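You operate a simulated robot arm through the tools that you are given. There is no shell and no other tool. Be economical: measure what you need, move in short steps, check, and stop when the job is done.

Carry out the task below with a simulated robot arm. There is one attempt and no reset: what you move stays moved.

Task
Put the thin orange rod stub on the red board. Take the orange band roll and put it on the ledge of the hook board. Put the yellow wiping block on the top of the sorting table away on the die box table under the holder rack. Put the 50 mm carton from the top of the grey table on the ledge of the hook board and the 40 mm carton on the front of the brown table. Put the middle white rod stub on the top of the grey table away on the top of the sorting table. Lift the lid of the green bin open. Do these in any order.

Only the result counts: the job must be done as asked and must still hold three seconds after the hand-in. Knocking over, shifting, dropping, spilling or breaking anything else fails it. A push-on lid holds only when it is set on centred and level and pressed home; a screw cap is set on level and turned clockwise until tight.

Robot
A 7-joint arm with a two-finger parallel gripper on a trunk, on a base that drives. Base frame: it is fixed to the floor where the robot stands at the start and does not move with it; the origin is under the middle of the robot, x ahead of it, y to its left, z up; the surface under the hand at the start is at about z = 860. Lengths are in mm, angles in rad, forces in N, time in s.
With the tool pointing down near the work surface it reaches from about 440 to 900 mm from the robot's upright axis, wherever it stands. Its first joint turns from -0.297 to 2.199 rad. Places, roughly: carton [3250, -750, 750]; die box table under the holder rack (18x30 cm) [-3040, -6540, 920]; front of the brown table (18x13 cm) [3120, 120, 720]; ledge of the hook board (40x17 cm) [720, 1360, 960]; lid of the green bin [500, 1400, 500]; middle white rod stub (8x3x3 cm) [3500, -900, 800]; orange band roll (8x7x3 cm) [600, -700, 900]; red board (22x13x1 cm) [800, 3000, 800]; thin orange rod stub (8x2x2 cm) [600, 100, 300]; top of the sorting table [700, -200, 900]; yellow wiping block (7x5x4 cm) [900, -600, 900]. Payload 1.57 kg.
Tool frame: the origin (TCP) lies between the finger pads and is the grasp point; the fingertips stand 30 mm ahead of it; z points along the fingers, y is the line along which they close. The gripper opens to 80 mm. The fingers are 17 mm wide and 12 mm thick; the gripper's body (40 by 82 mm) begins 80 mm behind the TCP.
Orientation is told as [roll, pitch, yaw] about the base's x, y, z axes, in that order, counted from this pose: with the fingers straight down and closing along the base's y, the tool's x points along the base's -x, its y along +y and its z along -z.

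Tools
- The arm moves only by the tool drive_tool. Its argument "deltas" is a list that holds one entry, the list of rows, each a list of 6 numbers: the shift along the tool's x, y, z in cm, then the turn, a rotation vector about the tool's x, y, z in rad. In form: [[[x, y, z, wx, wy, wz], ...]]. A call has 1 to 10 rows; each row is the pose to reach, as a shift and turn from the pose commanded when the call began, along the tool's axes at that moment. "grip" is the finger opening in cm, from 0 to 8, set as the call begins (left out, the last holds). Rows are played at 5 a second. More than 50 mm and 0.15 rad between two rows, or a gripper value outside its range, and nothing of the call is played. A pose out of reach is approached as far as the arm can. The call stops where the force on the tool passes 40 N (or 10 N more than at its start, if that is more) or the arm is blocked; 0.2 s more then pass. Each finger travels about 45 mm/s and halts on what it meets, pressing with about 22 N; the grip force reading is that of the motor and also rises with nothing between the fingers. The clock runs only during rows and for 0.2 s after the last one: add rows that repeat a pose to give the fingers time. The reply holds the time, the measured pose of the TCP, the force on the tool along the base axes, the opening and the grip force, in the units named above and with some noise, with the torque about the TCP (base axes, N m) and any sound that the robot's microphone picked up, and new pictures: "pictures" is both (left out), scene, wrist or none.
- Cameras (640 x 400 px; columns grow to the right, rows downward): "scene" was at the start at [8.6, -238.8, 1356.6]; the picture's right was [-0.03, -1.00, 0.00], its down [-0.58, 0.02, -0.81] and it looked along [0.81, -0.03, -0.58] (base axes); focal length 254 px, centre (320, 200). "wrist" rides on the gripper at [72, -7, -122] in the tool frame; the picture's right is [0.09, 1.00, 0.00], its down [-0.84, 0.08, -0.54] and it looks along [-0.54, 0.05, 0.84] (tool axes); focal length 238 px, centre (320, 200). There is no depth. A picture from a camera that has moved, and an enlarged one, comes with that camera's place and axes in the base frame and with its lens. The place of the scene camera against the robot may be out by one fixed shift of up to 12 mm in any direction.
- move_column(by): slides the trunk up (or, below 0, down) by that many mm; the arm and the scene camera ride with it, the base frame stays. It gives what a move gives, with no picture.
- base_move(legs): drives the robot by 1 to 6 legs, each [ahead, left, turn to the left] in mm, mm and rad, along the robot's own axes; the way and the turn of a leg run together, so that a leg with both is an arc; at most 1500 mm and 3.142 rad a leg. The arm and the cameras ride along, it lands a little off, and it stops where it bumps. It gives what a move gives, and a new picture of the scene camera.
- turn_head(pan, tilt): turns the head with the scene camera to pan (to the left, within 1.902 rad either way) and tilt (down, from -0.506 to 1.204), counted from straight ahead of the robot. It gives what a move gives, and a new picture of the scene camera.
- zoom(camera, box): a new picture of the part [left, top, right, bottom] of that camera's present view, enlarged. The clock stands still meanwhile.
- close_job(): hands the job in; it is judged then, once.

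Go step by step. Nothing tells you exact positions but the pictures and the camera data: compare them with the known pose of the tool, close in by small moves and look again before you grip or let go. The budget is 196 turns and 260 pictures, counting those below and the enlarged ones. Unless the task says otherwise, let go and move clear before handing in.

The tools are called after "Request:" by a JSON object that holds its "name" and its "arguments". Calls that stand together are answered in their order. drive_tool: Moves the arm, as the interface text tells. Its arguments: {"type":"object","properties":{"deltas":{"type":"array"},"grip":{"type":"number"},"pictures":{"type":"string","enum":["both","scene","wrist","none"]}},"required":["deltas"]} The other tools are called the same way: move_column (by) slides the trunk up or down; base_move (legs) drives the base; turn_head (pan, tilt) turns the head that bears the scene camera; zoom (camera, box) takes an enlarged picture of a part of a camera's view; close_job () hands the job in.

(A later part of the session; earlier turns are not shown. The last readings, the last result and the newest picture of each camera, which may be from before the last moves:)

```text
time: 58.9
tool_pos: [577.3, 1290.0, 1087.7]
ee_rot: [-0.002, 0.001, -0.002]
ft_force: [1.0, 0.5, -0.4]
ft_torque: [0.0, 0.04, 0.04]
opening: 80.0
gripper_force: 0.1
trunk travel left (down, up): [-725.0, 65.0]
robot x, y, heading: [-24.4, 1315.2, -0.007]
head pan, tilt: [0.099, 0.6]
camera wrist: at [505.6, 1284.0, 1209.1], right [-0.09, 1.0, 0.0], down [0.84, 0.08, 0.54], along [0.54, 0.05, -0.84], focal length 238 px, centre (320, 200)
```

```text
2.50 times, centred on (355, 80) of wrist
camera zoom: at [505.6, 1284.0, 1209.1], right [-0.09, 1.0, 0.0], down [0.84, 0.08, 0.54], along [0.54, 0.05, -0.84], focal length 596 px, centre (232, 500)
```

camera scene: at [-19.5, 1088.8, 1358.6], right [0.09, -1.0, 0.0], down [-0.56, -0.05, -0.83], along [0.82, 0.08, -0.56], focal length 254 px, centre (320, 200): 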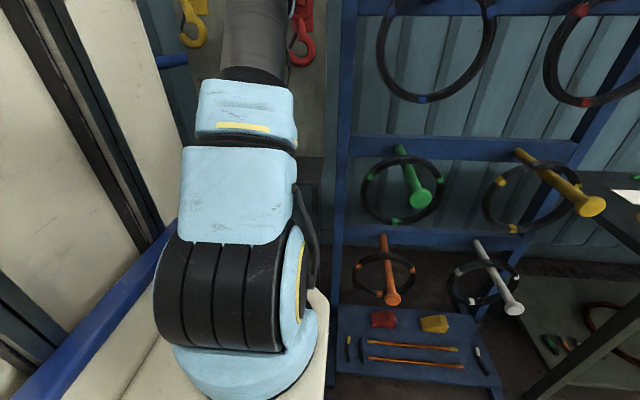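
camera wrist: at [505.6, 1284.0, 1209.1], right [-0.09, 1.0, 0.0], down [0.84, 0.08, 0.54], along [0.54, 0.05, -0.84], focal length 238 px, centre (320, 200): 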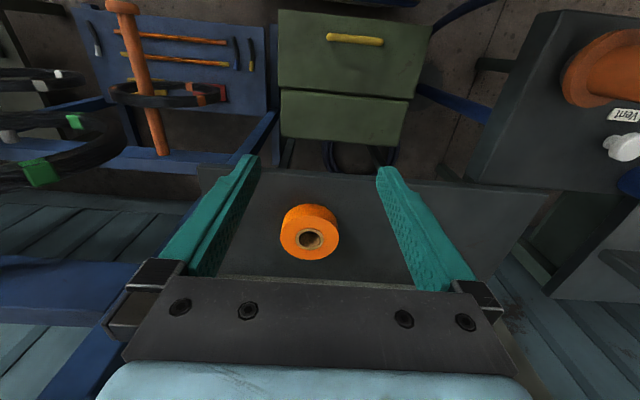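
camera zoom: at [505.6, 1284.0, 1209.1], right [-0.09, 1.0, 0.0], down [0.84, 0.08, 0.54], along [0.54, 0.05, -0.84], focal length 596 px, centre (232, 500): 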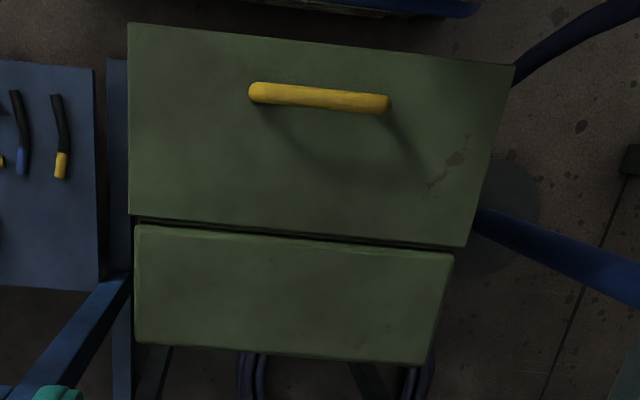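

Request:
{"name": "base_move", "arguments": {"legs": [[-150, 0, 0], [0, 0, 0.75]]}}

Request:
{"name": "turn_head", "arguments": {"pan": -0.35, "tilt": 0.75}}

Request:
{"name": "zoom", "arguments": {"camera": "scene", "box": [220, 130, 460, 280]}}

```text
time: 62.2
tool_pos: [282.9, 1712.2, 1087.3]
ee_rot: [-0.005, 0.001, 0.754]
ft_force: [0.6, 0.2, 0.2]
ft_torque: [0.01, -0.02, -0.01]
opening: 80.2
gripper_force: 0.0
trunk travel left (down, up): [-725.0, 65.0]
robot x, y, heading: [-179.2, 1314.5, 0.749]
head pan, tilt: [0.099, 0.6]
camera scene: at [-18.0, 1154.3, 1358.6], right [0.75, -0.66, 0.0], down [-0.37, -0.42, -0.83], along [0.55, 0.62, -0.56], focal length 254 px, centre (320, 200)
```

scene: 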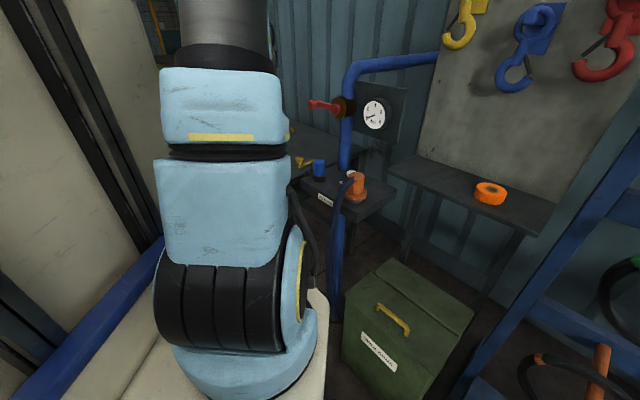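

```text
time: 63.1
tool_pos: [283.0, 1712.9, 1087.9]
ee_rot: [-0.003, -0.001, 0.752]
ft_force: [1.1, 0.2, -0.1]
ft_torque: [0.02, 0.01, 0.01]
opening: 80.1
gripper_force: 0.1
trunk travel left (down, up): [-725.0, 65.0]
robot x, y, heading: [-171.3, 1316.9, 0.75]
head pan, tilt: [-0.351, 0.75]
camera scene: at [-0.1, 1120.2, 1345.8], right [0.39, -0.92, 0.0], down [-0.63, -0.26, -0.73], along [0.67, 0.28, -0.68], focal length 254 px, centre (320, 200)
```

scene: 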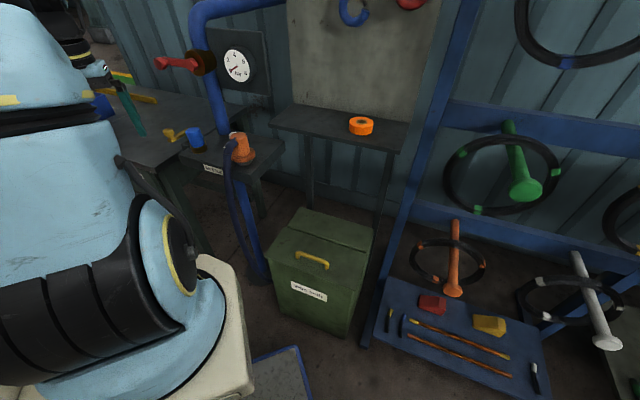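

```text
2.67 times, centred on (340, 205) of scene
camera zoom: at [-0.1, 1120.2, 1345.8], right [0.39, -0.92, 0.0], down [-0.63, -0.26, -0.73], along [0.67, 0.28, -0.68], focal length 678 px, centre (267, 187)
```

zoom: 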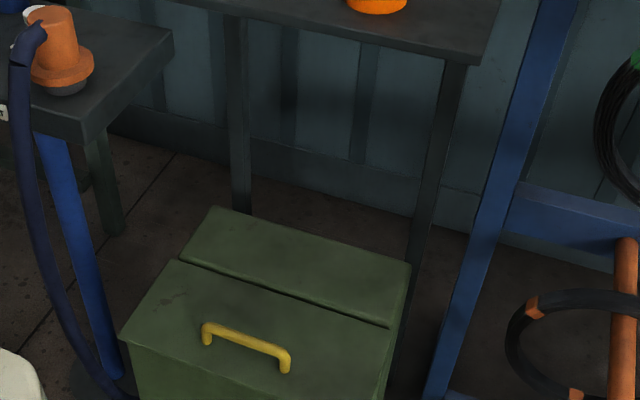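

The bin lid is hinged at the groove (x≈606), with a U-handle at about (486, 1357, 545). I'll face it again and turn the tool: yaw 90°, then pitch forward so the fingers can grip the bar from the front.

Request:
{"name": "base_move", "arguments": {"legs": [[0, 0, -0.75]]}}

Request:
{"name": "drive_tool", "arguments": {"deltas": [[[0, 0, 0, 0, 0, 0.15], [0, 0, 0, 0, 0, 0.3], [0, 0, 0, 0, 0, 0.45], [0, 0, 0, 0, 0, 0.6], [0, 0, 0, 0, 0, 0.75], [0, 0, 0, 0, 0, 0.9], [0, 0, 0, 0, 0, 1.05], [0, 0, 0, 0, 0, 1.2], [0, 0, 0, 0, 0, 1.35], [0, 0, 0, 0, 0, 1.5]]], "pictures": "none"}}

```text
time: 65.5
tool_pos: [429.3, 1297.8, 1087.9]
ee_rot: [-0.001, -0.001, 0.008]
ft_force: [-0.4, 0.1, 0.0]
ft_torque: [0.03, -0.03, 0.01]
opening: 80.1
gripper_force: 0.0
trunk travel left (down, up): [-725.0, 65.0]
robot x, y, heading: [-172.5, 1317.6, -0.001]
head pan, tilt: [-0.351, 0.75]
camera scene: at [-175.3, 1052.6, 1345.7], right [-0.34, -0.94, 0.0], down [-0.64, 0.23, -0.73], along [0.69, -0.25, -0.68], focal length 254 px, centre (320, 200)
```

scene: 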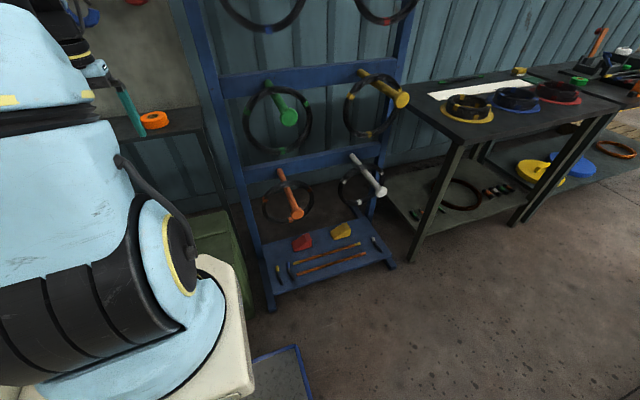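

```text
time: 67.7
tool_pos: [429.1, 1296.5, 1088.4]
ee_rot: [-0.001, -0.005, -1.493]
ft_force: [-0.1, 0.0, -0.8]
ft_torque: [0.02, -0.01, 0.01]
opening: 80.0
gripper_force: 0.1
trunk travel left (down, up): [-725.0, 65.0]
robot x, y, heading: [-177.3, 1314.3, 0.007]
head pan, tilt: [-0.351, 0.75]
```

Request:
{"name": "drive_tool", "arguments": {"deltas": [[[0, 0, 0, 0, 0, 0.07], [0, 0, 0, -0.14, 0, 0.07], [0, 0, 0, -0.28, 0, 0.07], [0, 0, 0, -0.42, 0, 0.07], [0, 0, 0, -0.56, 0, 0.07], [0, 0, 0, -0.7, 0, 0.06], [0, 0, 0, -0.84, 0, 0.05], [0, 0, 0, -0.98, 0, 0.04]]], "pictures": "wrist"}}

```text
time: 69.5
tool_pos: [436.2, 1297.8, 1157.0]
ee_rot: [0.736, 0.067, -1.484]
ft_force: [0.2, 0.1, -0.1]
ft_torque: [0.01, 0.01, -0.01]
opening: 80.2
gripper_force: 0.0
out of reach, approached as far as the arm can: row 6, 7, 8
trunk travel left (down, up): [-725.0, 65.0]
robot x, y, heading: [-177.6, 1317.8, 0.005]
head pan, tilt: [-0.351, 0.75]
camera wrist: at [343.6, 1357.0, 1245.1], right [0.73, 0.11, 0.67], down [-0.23, -0.89, 0.4], along [0.64, -0.45, -0.62], focal length 238 px, centre (320, 200)
```

wrist: 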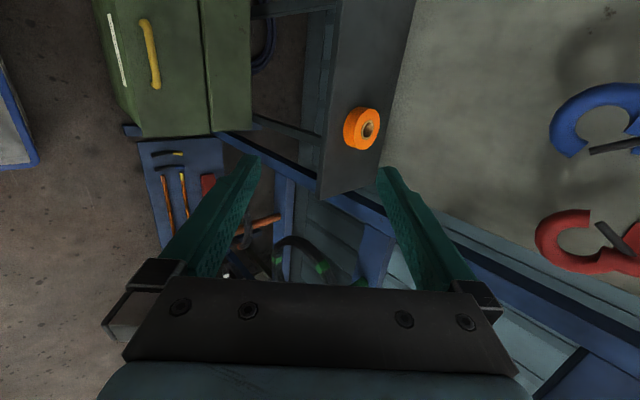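

Request:
{"name": "base_move", "arguments": {"legs": [[-80, 0, 0]]}}

Request:
{"name": "drive_tool", "arguments": {"deltas": [[[0, 2.2, 3.3, 0, 0, 0], [0, 4.4, 6.6, 0, 0, 0], [0, 6.6, 9.9, 0, 0, 0], [0, 8.8, 13.2, 0, 0, 0], [0, 10, 15, 0, 0, 0]]], "pictures": "none"}}

```text
time: 70.5
tool_pos: [356.6, 1298.8, 1155.2]
ee_rot: [0.735, 0.066, -1.488]
ft_force: [0.6, -0.1, 0.5]
ft_torque: [0.04, -0.04, 0.05]
opening: 79.8
gripper_force: 0.0
trunk travel left (down, up): [-725.0, 65.0]
robot x, y, heading: [-253.8, 1317.6, 0.001]
head pan, tilt: [-0.351, 0.75]
camera scene: at [-256.4, 1052.3, 1345.7], right [-0.34, -0.94, 0.0], down [-0.64, 0.23, -0.73], along [0.69, -0.25, -0.68], focal length 254 px, centre (320, 200)
```

scene: 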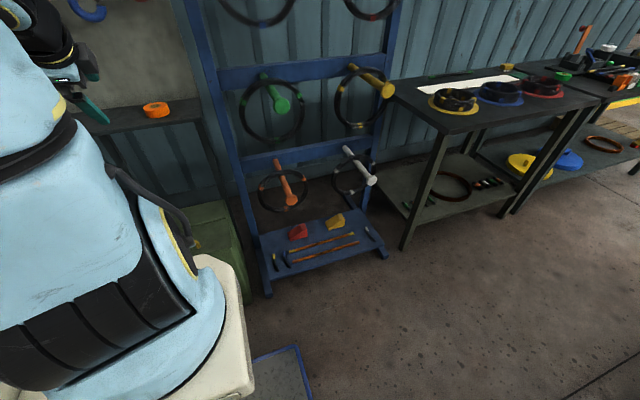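

```text
time: 71.7
tool_pos: [530.1, 1315.6, 1111.3]
ee_rot: [0.737, 0.066, -1.484]
ft_force: [-0.2, 0.5, -0.3]
ft_torque: [0.03, -0.01, 0.02]
opening: 80.1
gripper_force: 0.1
trunk travel left (down, up): [-725.0, 65.0]
robot x, y, heading: [-254.9, 1318.2, 0.006]
head pan, tilt: [-0.351, 0.75]
```

Request:
{"name": "drive_tool", "arguments": {"deltas": [[[0, 0, 0, -0.14, 0, 0], [0, 0, 0, -0.28, 0, 0], [0, 0, 0, -0.42, 0, 0], [0, 0, 0, -0.56, 0, 0]]], "pictures": "none"}}

```text
time: 72.7
tool_pos: [530.0, 1314.2, 1110.6]
ee_rot: [1.296, 0.064, -1.485]
ft_force: [-0.6, 0.6, 0.5]
ft_torque: [0.01, -0.01, -0.01]
opening: 80.0
gripper_force: 0.1
out of reach, approached as far as the arm can: row 1, 2
trunk travel left (down, up): [-725.0, 65.0]
robot x, y, heading: [-256.3, 1318.5, 0.001]
head pan, tilt: [-0.351, 0.75]
```

Request:
{"name": "base_move", "arguments": {"legs": [[-110, 0, 0]]}}

Request:
{"name": "move_column", "arguments": {"by": -490}}

Request:
{"name": "drive_tool", "arguments": {"deltas": [[[0, 0, 0, 0, 0.06, 0], [0, 0, 0, 0, 0.06, 0.0]]], "grip": 4}}

```text
time: 73.9
tool_pos: [428.9, 1314.7, 1110.1]
ee_rot: [1.298, 0.066, -1.489]
ft_force: [-0.7, 0.8, 0.8]
ft_torque: [-0.04, -0.01, -0.03]
opening: 79.8
gripper_force: 0.1
trunk travel left (down, up): [-725.0, 65.0]
robot x, y, heading: [-355.2, 1321.6, 0.006]
head pan, tilt: [-0.351, 0.75]
camera scene: at [-358.7, 1052.3, 1345.9], right [-0.34, -0.94, 0.0], down [-0.64, 0.23, -0.73], along [0.69, -0.25, -0.68], focal length 254 px, centre (320, 200)
```

scene: 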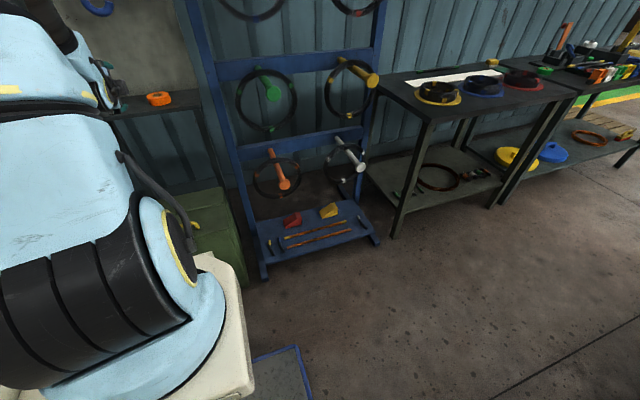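

```text
refused: -490 is not a number from -400 to 400
```

```text
time: 74.5
tool_pos: [427.3, 1313.3, 1110.8]
ee_rot: [1.3, 0.082, -1.43]
ft_force: [-0.3, 0.0, -0.1]
ft_torque: [-0.01, -0.01, -0.02]
opening: 40.3
gripper_force: 0.0
trunk travel left (down, up): [-725.0, 65.0]
robot x, y, heading: [-357.2, 1317.8, -0.0]
head pan, tilt: [-0.351, 0.75]
camera scene: at [-358.5, 1052.2, 1345.8], right [-0.34, -0.94, 0.0], down [-0.64, 0.23, -0.73], along [0.69, -0.25, -0.68], focal length 254 px, centre (320, 200)
camera wrist: at [300.3, 1366.3, 1142.1], right [0.26, 0.05, 0.96], down [-0.38, -0.91, 0.15], along [0.89, -0.4, -0.22], focal length 238 px, centre (320, 200)
```

scene: 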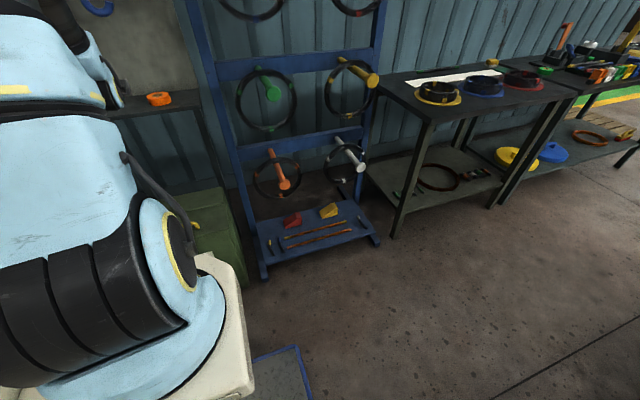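
wrist: 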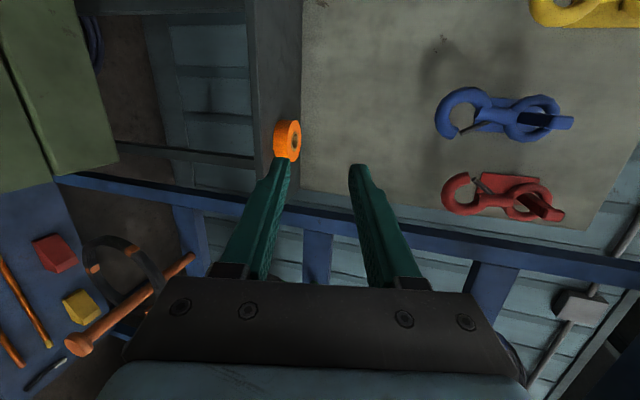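

Request:
{"name": "drive_tool", "arguments": {"deltas": [[[2, 0, 0, 0, -0.07, -0.02], [4.4, 0, 0, 0, -0.14, -0.05]]], "pictures": "none"}}

Request:
{"name": "move_column", "arguments": {"by": -400}}

Request:
{"name": "drive_tool", "arguments": {"deltas": [[[0, 0, 0, 0, 0, 0]]]}}

```text
time: 75.1
tool_pos: [422.3, 1355.2, 1115.3]
ee_rot: [1.297, -0.004, -1.552]
ft_force: [-0.2, -0.6, 0.2]
ft_torque: [0.03, -0.03, 0.04]
opening: 39.9
gripper_force: 0.0
trunk travel left (down, up): [-725.0, 65.0]
robot x, y, heading: [-354.4, 1315.5, 0.002]
head pan, tilt: [-0.351, 0.75]
```

```text
time: 79.0
tool_pos: [421.9, 1357.2, 714.0]
ee_rot: [1.296, -0.003, -1.551]
ft_force: [0.3, 1.1, 0.3]
ft_torque: [0.02, 0.0, -0.01]
opening: 40.0
gripper_force: 0.1
trunk travel left (down, up): [-325.0, 465.0]
robot x, y, heading: [-359.4, 1317.0, 0.004]
head pan, tilt: [-0.351, 0.75]
```

```text
time: 79.3
tool_pos: [422.2, 1355.9, 715.3]
ee_rot: [1.297, -0.005, -1.552]
ft_force: [-0.1, 0.0, -0.9]
ft_torque: [0.02, -0.02, 0.0]
opening: 40.0
gripper_force: 0.1
trunk travel left (down, up): [-325.0, 465.0]
robot x, y, heading: [-352.8, 1313.2, 0.0]
head pan, tilt: [-0.351, 0.75]
camera scene: at [-358.7, 1052.0, 945.8], right [-0.34, -0.94, 0.0], down [-0.64, 0.23, -0.73], along [0.69, -0.25, -0.68], focal length 254 px, centre (320, 200)
camera wrist: at [301.2, 1426.6, 740.6], right [0.27, 0.1, 0.96], down [-0.48, -0.85, 0.22], along [0.83, -0.52, -0.18], focal length 238 px, centre (320, 200)
```

scene: 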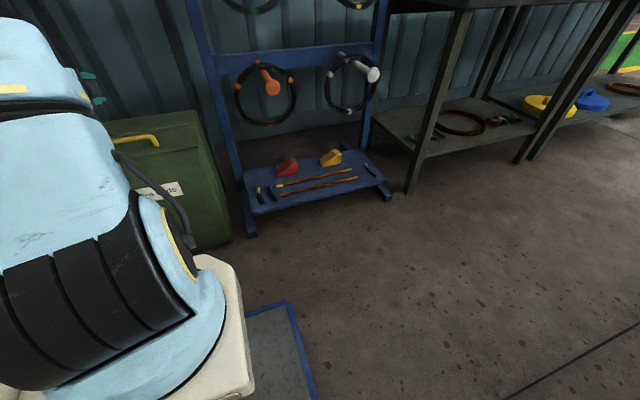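
wrist: 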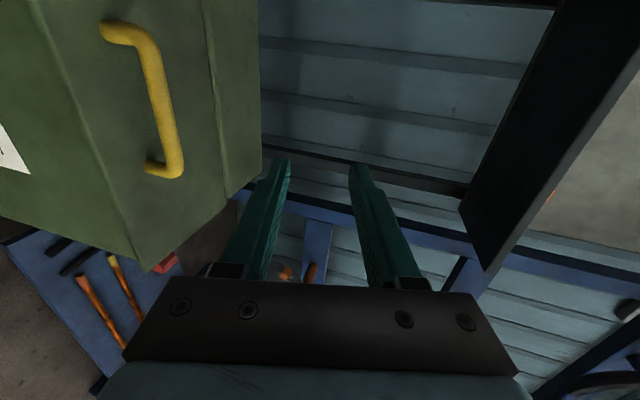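

The bar runs y 1305–1430 at x≈486, z≈545; lid surface ≈503. I narrow the opening, lower, and advance to the bar.

Request:
{"name": "move_column", "arguments": {"by": -162}}

Request:
{"name": "drive_tool", "arguments": {"deltas": [[[1, 0, 0, 0, 0, 0], [1, 0.3, 1, 0, 0, 0], [1, 0.3, 1, 0, 0, 0]]], "grip": 2.6, "pictures": "wrist"}}

```text
time: 81.2
tool_pos: [421.9, 1356.1, 553.2]
ee_rot: [1.297, -0.003, -1.552]
ft_force: [-0.5, 0.0, 0.5]
ft_torque: [-0.01, 0.02, 0.01]
opening: 40.0
gripper_force: 0.1
trunk travel left (down, up): [-163.0, 627.0]
robot x, y, heading: [-356.2, 1316.4, -0.001]
head pan, tilt: [-0.351, 0.75]
```

```text
time: 82.0
tool_pos: [432.9, 1365.7, 551.8]
ee_rot: [1.295, -0.002, -1.552]
ft_force: [0.5, 0.4, 0.1]
ft_torque: [0.01, 0.01, 0.01]
opening: 26.1
gripper_force: 0.1
trunk travel left (down, up): [-163.0, 627.0]
robot x, y, heading: [-357.8, 1315.2, -0.003]
head pan, tilt: [-0.351, 0.75]
camera wrist: at [311.5, 1436.3, 578.1], right [0.27, 0.1, 0.96], down [-0.48, -0.85, 0.23], along [0.83, -0.52, -0.18], focal length 238 px, centre (320, 200)
```

wrist: 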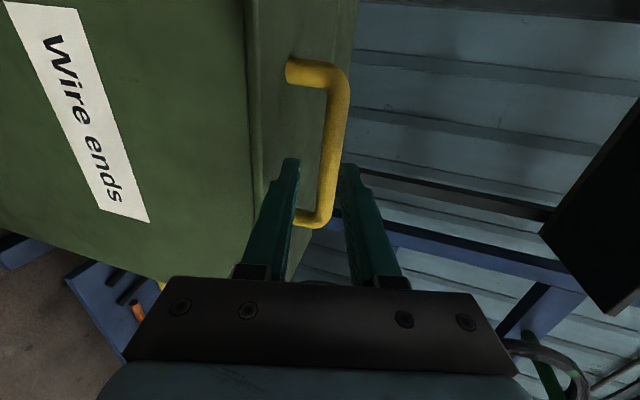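

Request:
{"name": "drive_tool", "arguments": {"deltas": [[[0, 0.6, 2, 0, 0, 0], [0, 0.8, 3.5, 0, 0, 0], [0, 0.8, 4.5, 0, 0, 0]]], "pictures": "wrist"}}

```text
time: 82.8
tool_pos: [477.8, 1366.4, 549.1]
ee_rot: [1.296, -0.004, -1.551]
ft_force: [0.3, 0.8, 0.0]
ft_torque: [-0.01, 0.01, 0.02]
opening: 25.7
gripper_force: 0.1
trunk travel left (down, up): [-163.0, 627.0]
robot x, y, heading: [-360.7, 1315.3, -0.003]
head pan, tilt: [-0.351, 0.75]
camera wrist: at [357.2, 1437.4, 574.8], right [0.27, 0.1, 0.96], down [-0.48, -0.85, 0.22], along [0.83, -0.52, -0.18], focal length 238 px, centre (320, 200)
```

wrist: 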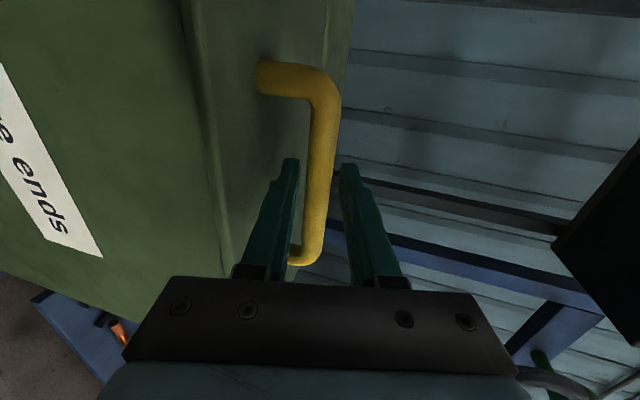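

Request:
{"name": "drive_tool", "arguments": {"deltas": [[[0, 0, 0, 0, 0, 0], [0, 0, 0, 0, 0, 0], [0, 0, 0, 0, 0, 0]]], "grip": 0.5, "pictures": "wrist"}}

```text
time: 83.6
tool_pos: [476.6, 1366.3, 547.3]
ee_rot: [1.294, -0.003, -1.551]
ft_force: [2.1, 1.2, -4.7]
ft_torque: [-0.02, 0.15, 0.09]
opening: 15.7
gripper_force: 30.6
trunk travel left (down, up): [-163.0, 627.0]
robot x, y, heading: [-360.9, 1315.2, 0.005]
head pan, tilt: [-0.351, 0.75]
camera wrist: at [357.0, 1437.3, 574.1], right [0.27, 0.1, 0.96], down [-0.48, -0.85, 0.23], along [0.83, -0.52, -0.18], focal length 238 px, centre (320, 200)
```

wrist: 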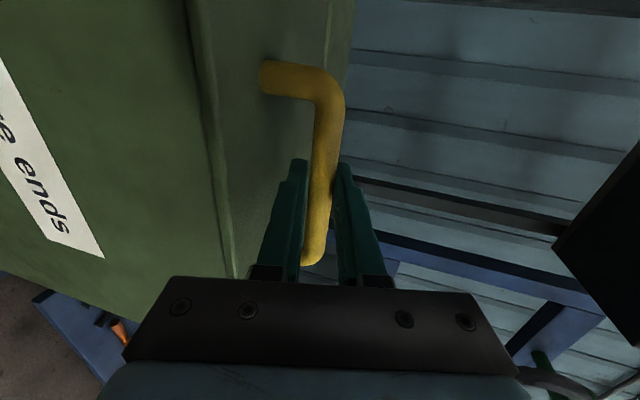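

Bar gripped. I rotate the lid about its hinge (~(615, 497)) with the tool turning along, first 0.45 rad.

Request:
{"name": "drive_tool", "arguments": {"deltas": [[[0, 1.1, 0.13, 0.075, 0, 0], [0, 2.18, 0.32, 0.15, 0, 0], [0, 3.25, 0.61, 0.225, 0, 0], [0, 4.28, 0.96, 0.3, 0, 0]]], "pictures": "wrist"}}

```text
time: 84.6
tool_pos: [499.5, 1369.5, 588.1]
ee_rot: [0.997, -0.002, -1.552]
ft_force: [-6.2, 2.3, 3.2]
ft_torque: [-0.3, -0.01, -0.71]
opening: 15.8
gripper_force: 31.3
trunk travel left (down, up): [-163.0, 627.0]
robot x, y, heading: [-356.3, 1319.8, 0.001]
head pan, tilt: [-0.351, 0.75]
camera wrist: at [391.4, 1438.2, 648.0], right [0.54, 0.11, 0.84], down [-0.4, -0.84, 0.36], along [0.74, -0.53, -0.41], focal length 238 px, centre (320, 200)
```

wrist: 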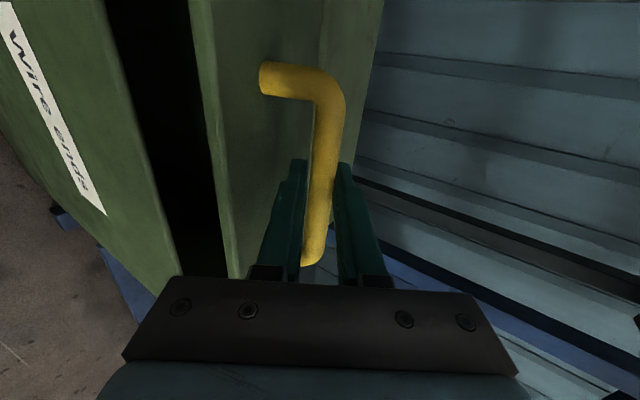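

Request:
{"name": "drive_tool", "arguments": {"deltas": [[[0, 1.1, 0.15, 0.075, 0, 0], [0, 2.17, 0.37, 0.15, 0, 0], [0, 3.24, 0.68, 0.225, 0, 0], [0, 4.27, 1.06, 0.3, 0, 0], [0, 5.28, 1.53, 0.375, 0, 0], [0, 6.24, 2.06, 0.45, 0, 0]]], "pictures": "wrist"}}

```text
time: 86.0
tool_pos: [549.9, 1367.7, 627.0]
ee_rot: [0.544, -0.003, -1.55]
ft_force: [-1.0, 0.0, 3.4]
ft_torque: [0.46, -0.16, 0.07]
opening: 15.7
gripper_force: 31.5
trunk travel left (down, up): [-163.0, 627.0]
robot x, y, heading: [-358.1, 1316.2, 0.001]
head pan, tilt: [-0.351, 0.75]
camera wrist: at [479.0, 1439.3, 727.6], right [0.85, 0.11, 0.52], down [-0.2, -0.84, 0.51], along [0.49, -0.53, -0.69], focal length 238 px, centre (320, 200)
```

wrist: 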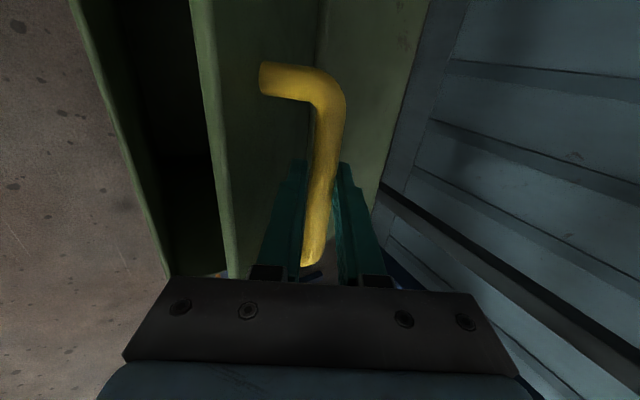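

Request:
{"name": "drive_tool", "arguments": {"deltas": [[[0, 1.08, 0.14, 0.075, 0, 0], [0, 2.15, 0.33, 0.15, 0, 0], [0, 3.2, 0.62, 0.225, 0, 0], [0, 4.23, 0.99, 0.3, 0, 0]]], "pictures": "none"}}

Request:
{"name": "drive_tool", "arguments": {"deltas": [[[0, 0, 0, 0, 0, 0], [0, 0, 0, 0, 0, 0], [0, 0, 0, 0, 0, 0]]], "grip": 2.4, "pictures": "wrist"}}

```text
time: 87.0
tool_pos: [545.5, 1355.9, 622.0]
ee_rot: [0.24, -0.001, -1.541]
ft_force: [0.5, 30.8, -5.7]
ft_torque: [-0.36, -0.02, -0.75]
opening: 15.1
gripper_force: 30.6
out of reach, approached as far as the arm can: row 3, 4
trunk travel left (down, up): [-163.0, 627.0]
robot x, y, heading: [-353.6, 1316.5, 0.004]
head pan, tilt: [-0.351, 0.75]
```

```text
time: 87.8
tool_pos: [547.3, 1349.9, 623.3]
ee_rot: [0.246, -0.002, -1.552]
ft_force: [-1.4, -0.3, -0.1]
ft_torque: [0.01, 0.02, 0.03]
opening: 25.4
gripper_force: 1.1
trunk travel left (down, up): [-163.0, 627.0]
robot x, y, heading: [-357.9, 1315.5, 0.01]
head pan, tilt: [-0.351, 0.75]
camera wrist: at [509.6, 1421.4, 739.7], right [0.96, 0.11, 0.24], down [-0.04, -0.84, 0.55], along [0.26, -0.54, -0.8], focal length 238 px, centre (320, 200)
```

wrist: 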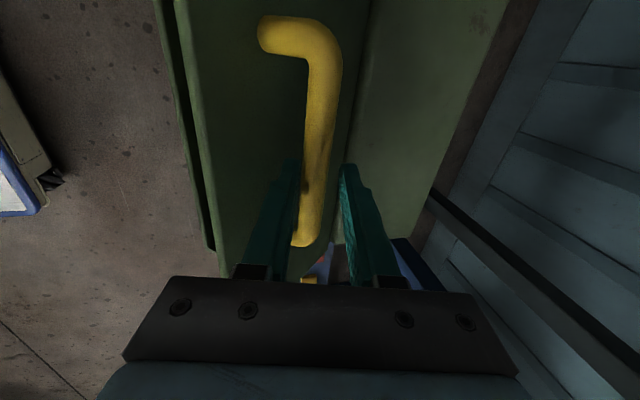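

Request:
{"name": "drive_tool", "arguments": {"deltas": [[[0, 0, -2, 0, 0, 0], [0, 0, -5, 0, 0, 0], [0, 0, -8, 0, 0, 0]]], "grip": 3.5, "pictures": "wrist"}}

```text
time: 88.6
tool_pos: [526.3, 1350.9, 700.0]
ee_rot: [0.245, -0.003, -1.551]
ft_force: [-0.1, 0.1, -0.2]
ft_torque: [0.0, -0.02, -0.01]
opening: 35.0
gripper_force: 0.0
out of reach, approached as far as the arm can: row 3
trunk travel left (down, up): [-163.0, 627.0]
robot x, y, heading: [-356.7, 1317.8, -0.002]
head pan, tilt: [-0.351, 0.75]
camera wrist: at [487.8, 1422.1, 816.4], right [0.96, 0.11, 0.24], down [-0.04, -0.84, 0.55], along [0.26, -0.54, -0.8], focal length 238 px, centre (320, 200)
```

wrist: 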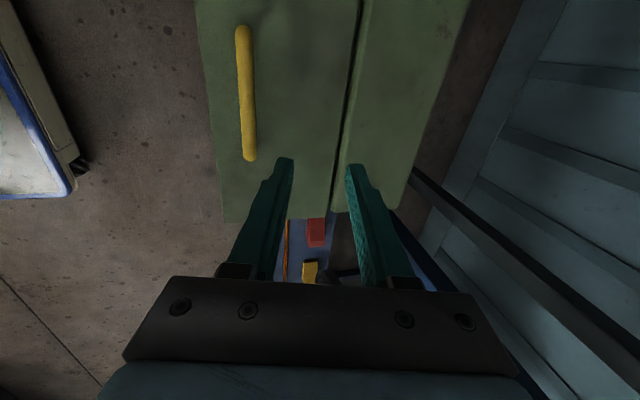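

The lid falls shut when released, so it must be brought past vertical. I reposition the base closer for reach and try again with a looser hook grip.

Request:
{"name": "drive_tool", "arguments": {"deltas": [[[0.3, -4.5, -1.1, 0, 0, 0], [0.6, -9, -2.2, 0, 0, 0], [1, -13.5, -3.4, 0, 0, 0]]], "grip": 2.6, "pictures": "none"}}

Request:
{"name": "base_move", "arguments": {"legs": [[140, 0, 0]]}}

Request:
{"name": "drive_tool", "arguments": {"deltas": [[[0, 0, 0, -0.14, 0, 0], [0, 0, 0, -0.28, 0, 0], [0, 0, 0, -0.42, 0, 0], [0, 0, 0, -0.56, 0, 0], [0, 0, 0, -0.7, 0, 0]]], "pictures": "wrist"}}

```text
time: 89.4
tool_pos: [386.6, 1357.8, 699.6]
ee_rot: [0.247, -0.002, -1.553]
ft_force: [0.6, 0.0, 0.7]
ft_torque: [0.02, -0.04, -0.02]
opening: 26.1
gripper_force: 0.1
trunk travel left (down, up): [-163.0, 627.0]
robot x, y, heading: [-355.5, 1317.6, -0.0]
head pan, tilt: [-0.351, 0.75]
```

```text
time: 90.7
tool_pos: [522.0, 1358.0, 699.8]
ee_rot: [0.247, -0.004, -1.552]
ft_force: [0.2, 0.5, -0.1]
ft_torque: [-0.02, -0.03, 0.0]
opening: 26.0
gripper_force: 0.0
trunk travel left (down, up): [-163.0, 627.0]
robot x, y, heading: [-219.3, 1313.7, 0.002]
head pan, tilt: [-0.351, 0.75]
camera scene: at [-221.6, 1052.1, 783.7], right [-0.34, -0.94, 0.0], down [-0.64, 0.23, -0.73], along [0.69, -0.25, -0.68], focal length 254 px, centre (320, 200)
```

scene: 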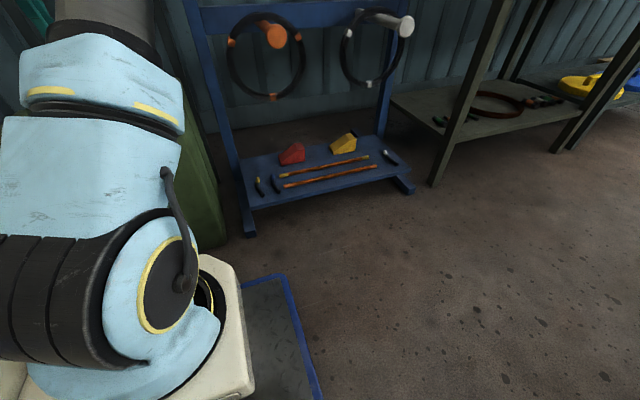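

```text
time: 91.9
tool_pos: [522.6, 1357.6, 699.5]
ee_rot: [0.948, -0.004, -1.55]
ft_force: [-0.3, -0.4, 0.2]
ft_torque: [0.01, -0.02, 0.0]
opening: 26.1
gripper_force: 0.1
trunk travel left (down, up): [-163.0, 627.0]
robot x, y, heading: [-221.7, 1316.6, 0.004]
head pan, tilt: [-0.351, 0.75]
camera wrist: at [418.4, 1428.7, 764.7], right [0.58, 0.11, 0.81], down [-0.38, -0.84, 0.38], along [0.72, -0.53, -0.45], focal length 238 px, centre (320, 200)
```

wrist: 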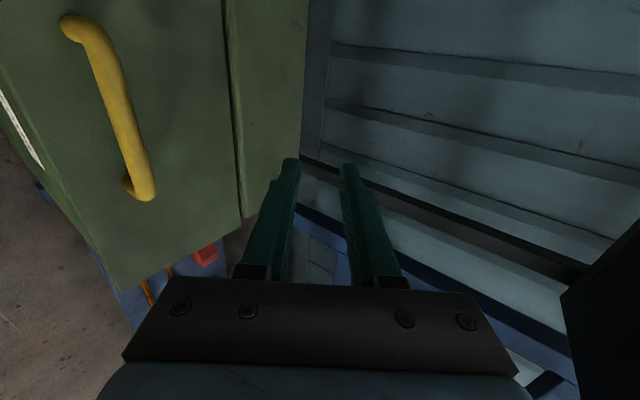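

Request:
{"name": "drive_tool", "arguments": {"deltas": [[[0.3, -4.8, -0.6, 0, 0, 0], [0.6, -9.6, -1.2, 0, 0, 0], [0.8, -14.5, -1.7, 0, 0, 0]]], "pictures": "wrist"}}

```text
time: 92.7
tool_pos: [425.2, 1364.2, 592.5]
ee_rot: [0.948, -0.003, -1.552]
ft_force: [-0.5, -0.2, 0.2]
ft_torque: [-0.02, 0.0, 0.01]
opening: 26.1
gripper_force: 0.0
trunk travel left (down, up): [-163.0, 627.0]
robot x, y, heading: [-221.0, 1313.8, -0.002]
head pan, tilt: [-0.351, 0.75]
camera wrist: at [320.4, 1433.9, 656.9], right [0.58, 0.11, 0.81], down [-0.38, -0.84, 0.38], along [0.72, -0.53, -0.45], focal length 238 px, centre (320, 200)
```

wrist: 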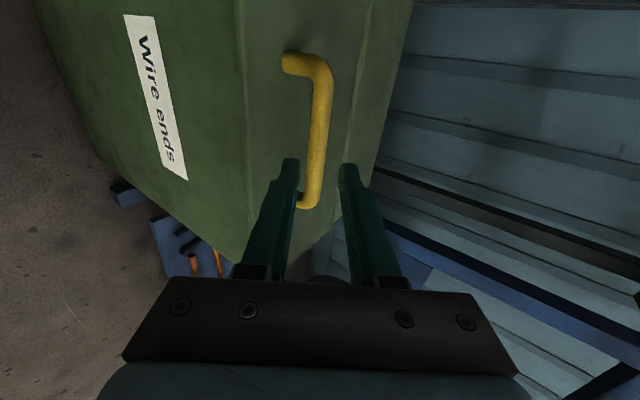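

Request:
{"name": "drive_tool", "arguments": {"deltas": [[[0, -0.1, 3, 0, 0, 0], [0, -0.2, 4.8, 0, 0, 0], [0, -0.2, 6, 0, 0, 0]]], "pictures": "wrist"}}

```text
time: 93.5
tool_pos: [471.5, 1365.4, 557.3]
ee_rot: [0.944, -0.003, -1.553]
ft_force: [-0.4, 0.0, 0.2]
ft_torque: [0.01, 0.01, 0.01]
opening: 26.1
gripper_force: 0.1
trunk travel left (down, up): [-163.0, 627.0]
robot x, y, heading: [-220.0, 1314.8, 0.0]
head pan, tilt: [-0.351, 0.75]
camera wrist: at [367.5, 1435.1, 621.1], right [0.58, 0.11, 0.81], down [-0.38, -0.84, 0.38], along [0.72, -0.53, -0.45], focal length 238 px, centre (320, 200)
```

wrist: 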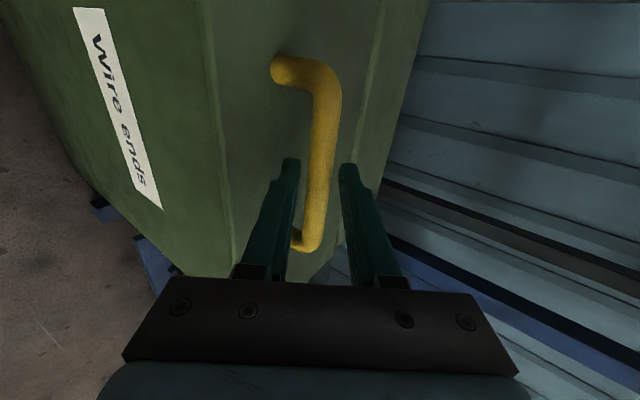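

Request:
{"name": "drive_tool", "arguments": {"deltas": [[[0, 0, 0, 0, 0, 0], [0, 0, 0, 0, 0, 0], [0, 0, 0, 0, 0, 0]]], "grip": 0.5, "pictures": "none"}}

Request:
{"name": "drive_tool", "arguments": {"deltas": [[[0, 1.15, -0.22, 0.075, 0, 0], [0, 2.31, -0.36, 0.15, 0, 0], [0, 3.47, -0.41, 0.225, 0, 0], [0, 4.63, -0.38, 0.3, 0, 0], [0, 5.8, -0.24, 0.375, 0, 0], [0, 6.94, -0.04, 0.45, 0, 0], [0, 8.07, 0.26, 0.525, 0, 0], [0, 9.17, 0.64, 0.6, 0, 0]]], "pictures": "wrist"}}

```text
time: 94.3
tool_pos: [472.8, 1364.0, 556.0]
ee_rot: [0.946, -0.004, -1.552]
ft_force: [-2.9, 0.2, -2.8]
ft_torque: [0.14, 0.28, 0.01]
opening: 15.6
gripper_force: 31.5
trunk travel left (down, up): [-163.0, 627.0]
robot x, y, heading: [-220.0, 1314.1, 0.004]
head pan, tilt: [-0.351, 0.75]
```

```text
time: 96.1
tool_pos: [530.0, 1365.0, 626.8]
ee_rot: [0.344, -0.003, -1.552]
ft_force: [0.1, 5.9, -3.7]
ft_torque: [0.37, -0.06, -0.17]
opening: 15.5
gripper_force: 31.2
trunk travel left (down, up): [-163.0, 627.0]
robot x, y, heading: [-225.0, 1314.9, 0.003]
head pan, tilt: [-0.351, 0.75]
camera wrist: at [480.9, 1437.1, 738.5], right [0.94, 0.11, 0.34], down [-0.09, -0.84, 0.54], along [0.34, -0.54, -0.77], focal length 238 px, centre (320, 200)
```

wrist: 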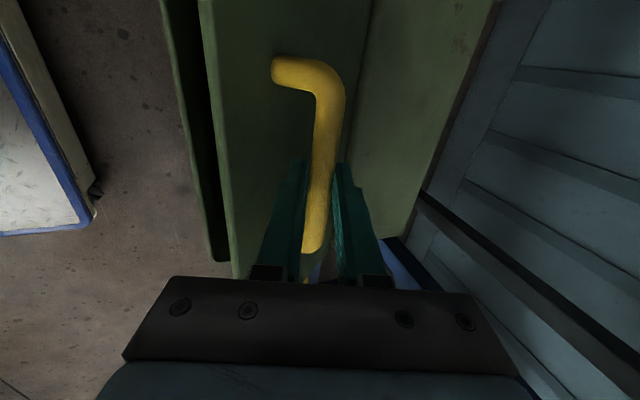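

Request:
{"name": "drive_tool", "arguments": {"deltas": [[[0, 1.0, -0.22, 0.03, 0, 0], [0, 2.02, -0.39, 0.06, 0, 0], [0, 3.05, -0.46, 0.09, 0, 0], [0, 4.08, -0.49, 0.1, 0, 0], [0, 5.1, -0.4, 0.1, 0, 0], [0, 6.13, -0.28, 0.1, 0, 0], [0, 7.13, -0.02, 0.1, 0, 0], [0, 8.13, 0.25, 0.1, 0, 0]]], "pictures": "wrist"}}

```text
time: 97.9
tool_pos: [609.0, 1366.3, 651.0]
ee_rot: [0.245, -0.005, -1.554]
ft_force: [-1.4, -18.8, -14.5]
ft_torque: [-0.22, 0.12, -0.19]
opening: 15.4
gripper_force: 31.4
trunk travel left (down, up): [-163.0, 627.0]
robot x, y, heading: [-218.6, 1317.5, -0.002]
head pan, tilt: [-0.351, 0.75]
camera wrist: at [571.7, 1438.6, 766.2], right [0.96, 0.11, 0.24], down [-0.04, -0.83, 0.55], along [0.26, -0.54, -0.8], focal length 238 px, centre (320, 200)
```

wrist: 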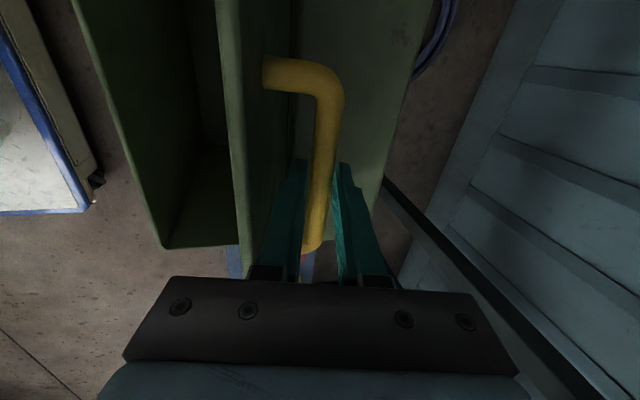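

Request:
{"name": "drive_tool", "arguments": {"deltas": [[[0, 1.0, 0.28, -0.03, 0, 0], [0, 1.97, 0.62, -0.06, 0, 0], [0, 2.9, 1.03, -0.09, 0, 0], [0, 3.83, 1.52, -0.1, 0, 0]]], "pictures": "wrist"}}

```text
time: 98.7
tool_pos: [631.2, 1367.9, 648.8]
ee_rot: [0.31, -0.004, -1.554]
ft_force: [-8.0, -5.1, 2.9]
ft_torque: [0.86, 1.18, -0.16]
opening: 15.6
gripper_force: 31.2
trunk travel left (down, up): [-163.0, 627.0]
robot x, y, heading: [-220.3, 1315.8, 0.003]
head pan, tilt: [-0.351, 0.75]
stopped in row 3: the force on the tool passed its limit at 50 N (the readings are from after the stop); the commanded pose is now the measured one
camera wrist: at [585.9, 1439.7, 761.6], right [0.95, 0.11, 0.3], down [-0.08, -0.84, 0.54], along [0.31, -0.54, -0.78], focal length 238 px, centre (320, 200)
```

wrist: 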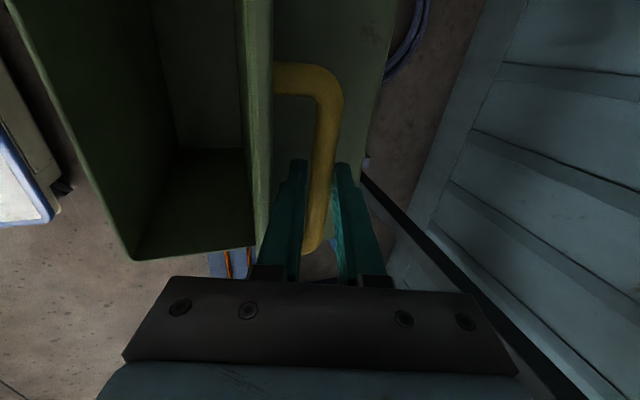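

Request:
{"name": "drive_tool", "arguments": {"deltas": [[[0, 0, 0, 0, 0, 0], [0, 0, 0, 0, 0, 0], [0, 0, 0, 0, 0, 0]]], "grip": 3.0, "pictures": "wrist"}}

```text
time: 99.5
tool_pos: [631.7, 1368.0, 647.5]
ee_rot: [0.316, -0.007, -1.554]
ft_force: [-0.5, 0.1, -0.5]
ft_torque: [-0.02, -0.02, -0.04]
opening: 30.3
gripper_force: 0.1
trunk travel left (down, up): [-163.0, 627.0]
robot x, y, heading: [-223.0, 1318.7, 0.003]
head pan, tilt: [-0.351, 0.75]
camera wrist: at [586.3, 1440.2, 760.8], right [0.95, 0.11, 0.31], down [-0.08, -0.84, 0.54], along [0.32, -0.54, -0.78], focal length 238 px, centre (320, 200)
```

wrist: 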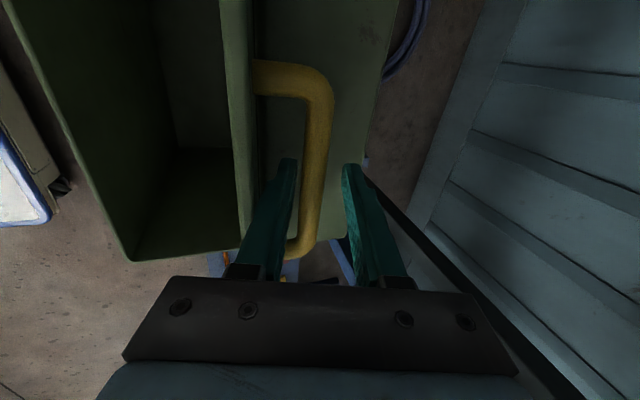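

Request:
{"name": "drive_tool", "arguments": {"deltas": [[[0, 0.8, 0.3, 0, 0, 0], [0, 1.6, 0.7, 0, 0, 0], [0, 2.4, 1.1, 0, 0, 0], [0, 3.2, 1.6, 0, 0, 0], [0, 4, 2.1, 0, 0, 0]]], "pictures": "wrist"}}

```text
time: 100.3
tool_pos: [647.3, 1368.8, 648.5]
ee_rot: [0.303, -0.007, -1.556]
ft_force: [-21.4, -6.5, 11.9]
ft_torque: [0.01, 3.57, -0.54]
opening: 45.0
gripper_force: 8.3
trunk travel left (down, up): [-163.0, 627.0]
robot x, y, heading: [-224.9, 1318.7, 0.001]
head pan, tilt: [-0.351, 0.75]
stopped in row 3: the force on the tool passed its limit at 45 N (the readings are from after the stop); the commanded pose is now the measured one
camera wrist: at [603.8, 1440.5, 762.3], right [0.95, 0.11, 0.3], down [-0.07, -0.84, 0.54], along [0.31, -0.54, -0.78], focal length 238 px, centre (320, 200)
```

wrist: 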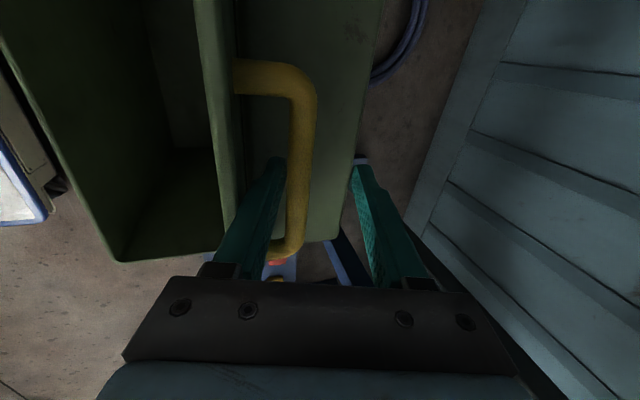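

Request:
{"name": "drive_tool", "arguments": {"deltas": [[[0, -1, 0, 0, 0, 0], [0, -2, 0, 0, 0, 0], [0, -2, 0, 0, 0, 0]]], "grip": 5.5, "pictures": "wrist"}}

```text
time: 101.1
tool_pos: [631.1, 1368.3, 641.5]
ee_rot: [0.31, -0.004, -1.555]
ft_force: [0.6, 1.5, -0.7]
ft_torque: [0.0, 0.01, -0.02]
opening: 55.1
gripper_force: 0.0
trunk travel left (down, up): [-163.0, 627.0]
robot x, y, heading: [-221.6, 1318.9, 0.003]
head pan, tilt: [-0.351, 0.75]
camera wrist: at [586.6, 1440.2, 755.3], right [0.95, 0.11, 0.3], down [-0.08, -0.84, 0.54], along [0.31, -0.54, -0.78], focal length 238 px, centre (320, 200)
```

wrist: 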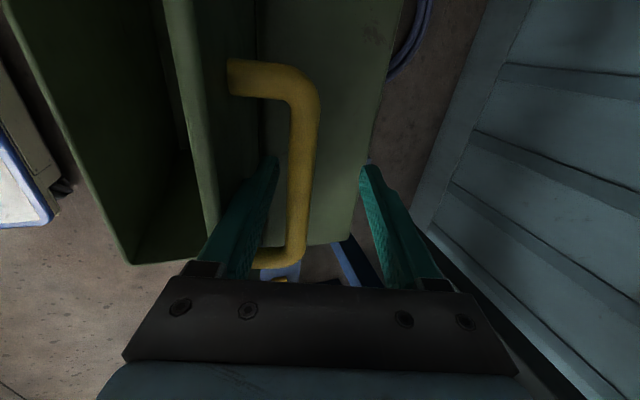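

Request:
{"name": "drive_tool", "arguments": {"deltas": [[[0, -1, 0, 0, 0, 0], [0, -2, 0, 0, 0, 0], [0, -3, 0, 0, 0, 0], [0, -3, 0, 0, 0, 0]]], "pictures": "wrist"}}

```text
time: 102.1
tool_pos: [603.1, 1369.2, 631.7]
ee_rot: [0.307, -0.007, -1.554]
ft_force: [-0.3, 0.1, -0.8]
ft_torque: [0.0, -0.05, -0.02]
opening: 55.9
gripper_force: 1.0
trunk travel left (down, up): [-163.0, 627.0]
robot x, y, heading: [-219.3, 1315.7, 0.004]
head pan, tilt: [-0.351, 0.75]
camera wrist: at [557.9, 1440.6, 745.2], right [0.95, 0.11, 0.3], down [-0.08, -0.84, 0.54], along [0.31, -0.54, -0.78], focal length 238 px, centre (320, 200)
```

wrist: 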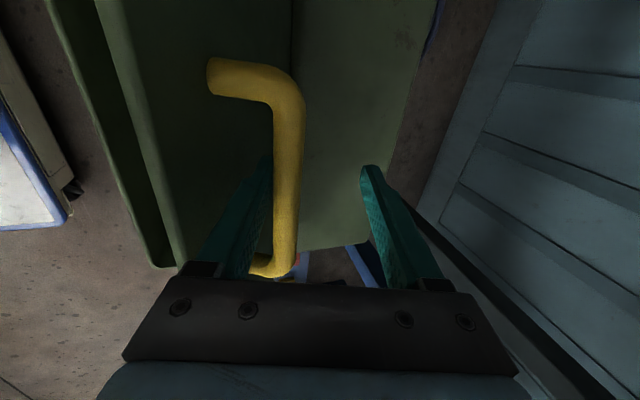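

Request:
{"name": "drive_tool", "arguments": {"deltas": [[[0, 0.5, 0.15, 0, 0, 0], [0, 1.0, 0.3, 0, 0, 0], [0, 1.5, 0.5, 0, 0, 0], [0, 2.0, 0.65, 0, 0, 0], [0, 2.5, 0.8, 0, 0, 0], [0, 2.8, 0.9, 0, 0, 0], [0, 3.0, 1.0, 0, 0, 0]]], "grip": 3.0, "pictures": "wrist"}}

```text
time: 103.7
tool_pos: [634.7, 1368.8, 632.3]
ee_rot: [0.307, -0.005, -1.554]
ft_force: [-0.3, 0.6, -0.4]
ft_torque: [-0.02, -0.02, 0.02]
opening: 30.7
gripper_force: 0.6
trunk travel left (down, up): [-163.0, 627.0]
robot x, y, heading: [-220.2, 1317.6, 0.006]
head pan, tilt: [-0.351, 0.75]
camera wrist: at [589.2, 1440.4, 745.2], right [0.95, 0.11, 0.3], down [-0.08, -0.84, 0.54], along [0.31, -0.54, -0.78], focal length 238 px, centre (320, 200)
```

wrist: 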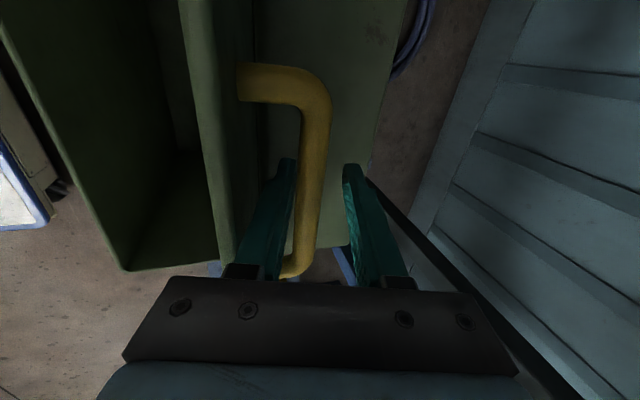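

Request:
{"name": "drive_tool", "arguments": {"deltas": [[[0, 0.4, 0.13, 0, 0, 0], [0, 0.8, 0.26, 0, 0, 0], [0, 0.8, 0.26, 0, 0, 0]]], "pictures": "none"}}

Request:
{"name": "drive_tool", "arguments": {"deltas": [[[0, 0.3, 0.13, 0, 0, 0], [0, 0.6, 0.2, 0, 0, 0], [0, 0.6, 0.2, 0, 0, 0]]], "pictures": "wrist"}}

```text
time: 104.5
tool_pos: [641.7, 1369.3, 631.6]
ee_rot: [0.307, -0.004, -1.554]
ft_force: [0.0, -1.0, -1.2]
ft_torque: [0.03, 0.0, 0.0]
opening: 30.2
gripper_force: 0.4
trunk travel left (down, up): [-163.0, 627.0]
robot x, y, heading: [-222.0, 1316.3, 0.005]
head pan, tilt: [-0.351, 0.75]
```

```text
time: 105.3
tool_pos: [648.0, 1368.8, 632.9]
ee_rot: [0.308, -0.006, -1.553]
ft_force: [-12.4, -4.7, 10.6]
ft_torque: [0.06, 2.02, -0.32]
opening: 37.9
gripper_force: 4.0
trunk travel left (down, up): [-163.0, 627.0]
robot x, y, heading: [-223.0, 1315.1, 0.006]
head pan, tilt: [-0.351, 0.75]
camera wrist: at [603.4, 1440.3, 746.0], right [0.95, 0.11, 0.3], down [-0.08, -0.84, 0.54], along [0.31, -0.54, -0.78], focal length 238 px, centre (320, 200)
```

wrist: 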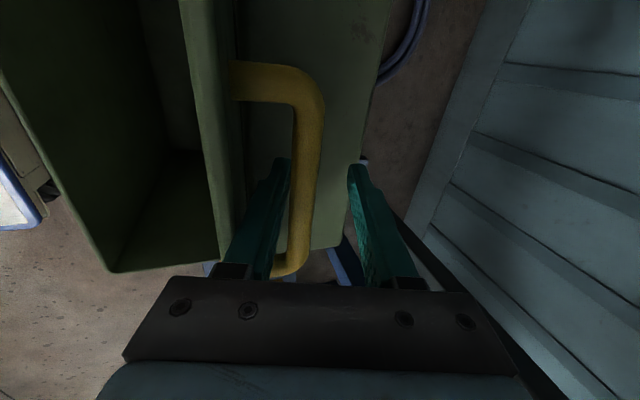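

The lid edge is wedging against the finger mount, so I lift the tool ~2 cm so only fingertips hold the bar, then push on past vertical.

Request:
{"name": "drive_tool", "arguments": {"deltas": [[[0, -0.5, -0.5, 0, 0, 0], [0, -0.5, -1.3, 0, 0, 0], [0, -0.2, -2.1, 0, 0, 0], [0, 0.2, -2.1, 0, 0, 0]]], "pictures": "none"}}

Request:
{"name": "drive_tool", "arguments": {"deltas": [[[0, 0.5, 0.16, 0, 0, 0], [0, 1.0, 0.35, 0, 0, 0], [0, 1.5, 0.6, 0, 0, 0], [0, 2.0, 0.9, 0, 0, 0]]], "pictures": "wrist"}}

```text
time: 106.3
tool_pos: [645.1, 1368.6, 649.2]
ee_rot: [0.304, -0.007, -1.552]
ft_force: [-8.6, -0.7, -20.2]
ft_torque: [0.05, 0.51, -0.14]
opening: 42.8
gripper_force: 7.1
trunk travel left (down, up): [-163.0, 627.0]
robot x, y, heading: [-220.2, 1315.7, 0.005]
head pan, tilt: [-0.351, 0.75]
```

```text
time: 107.1
tool_pos: [655.6, 1368.0, 650.7]
ee_rot: [0.289, -0.007, -1.555]
ft_force: [-29.8, -6.6, -0.9]
ft_torque: [0.52, 4.36, -0.43]
opening: 55.5
gripper_force: 14.6
trunk travel left (down, up): [-163.0, 627.0]
robot x, y, heading: [-221.6, 1317.7, -0.002]
head pan, tilt: [-0.351, 0.75]
stopped in row 4: the force on the tool passed its limit at 42 N (the readings are from after the stop); the commanded pose is now the measured one
camera wrist: at [612.7, 1441.3, 764.9], right [0.95, 0.11, 0.28], down [-0.07, -0.83, 0.55], along [0.3, -0.54, -0.79], focal length 238 px, centre (320, 200)
```

wrist: 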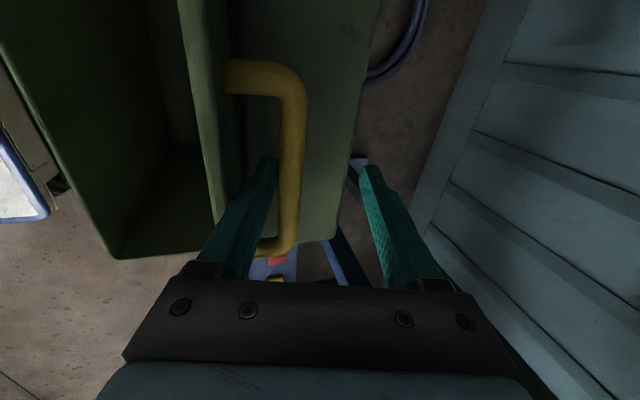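

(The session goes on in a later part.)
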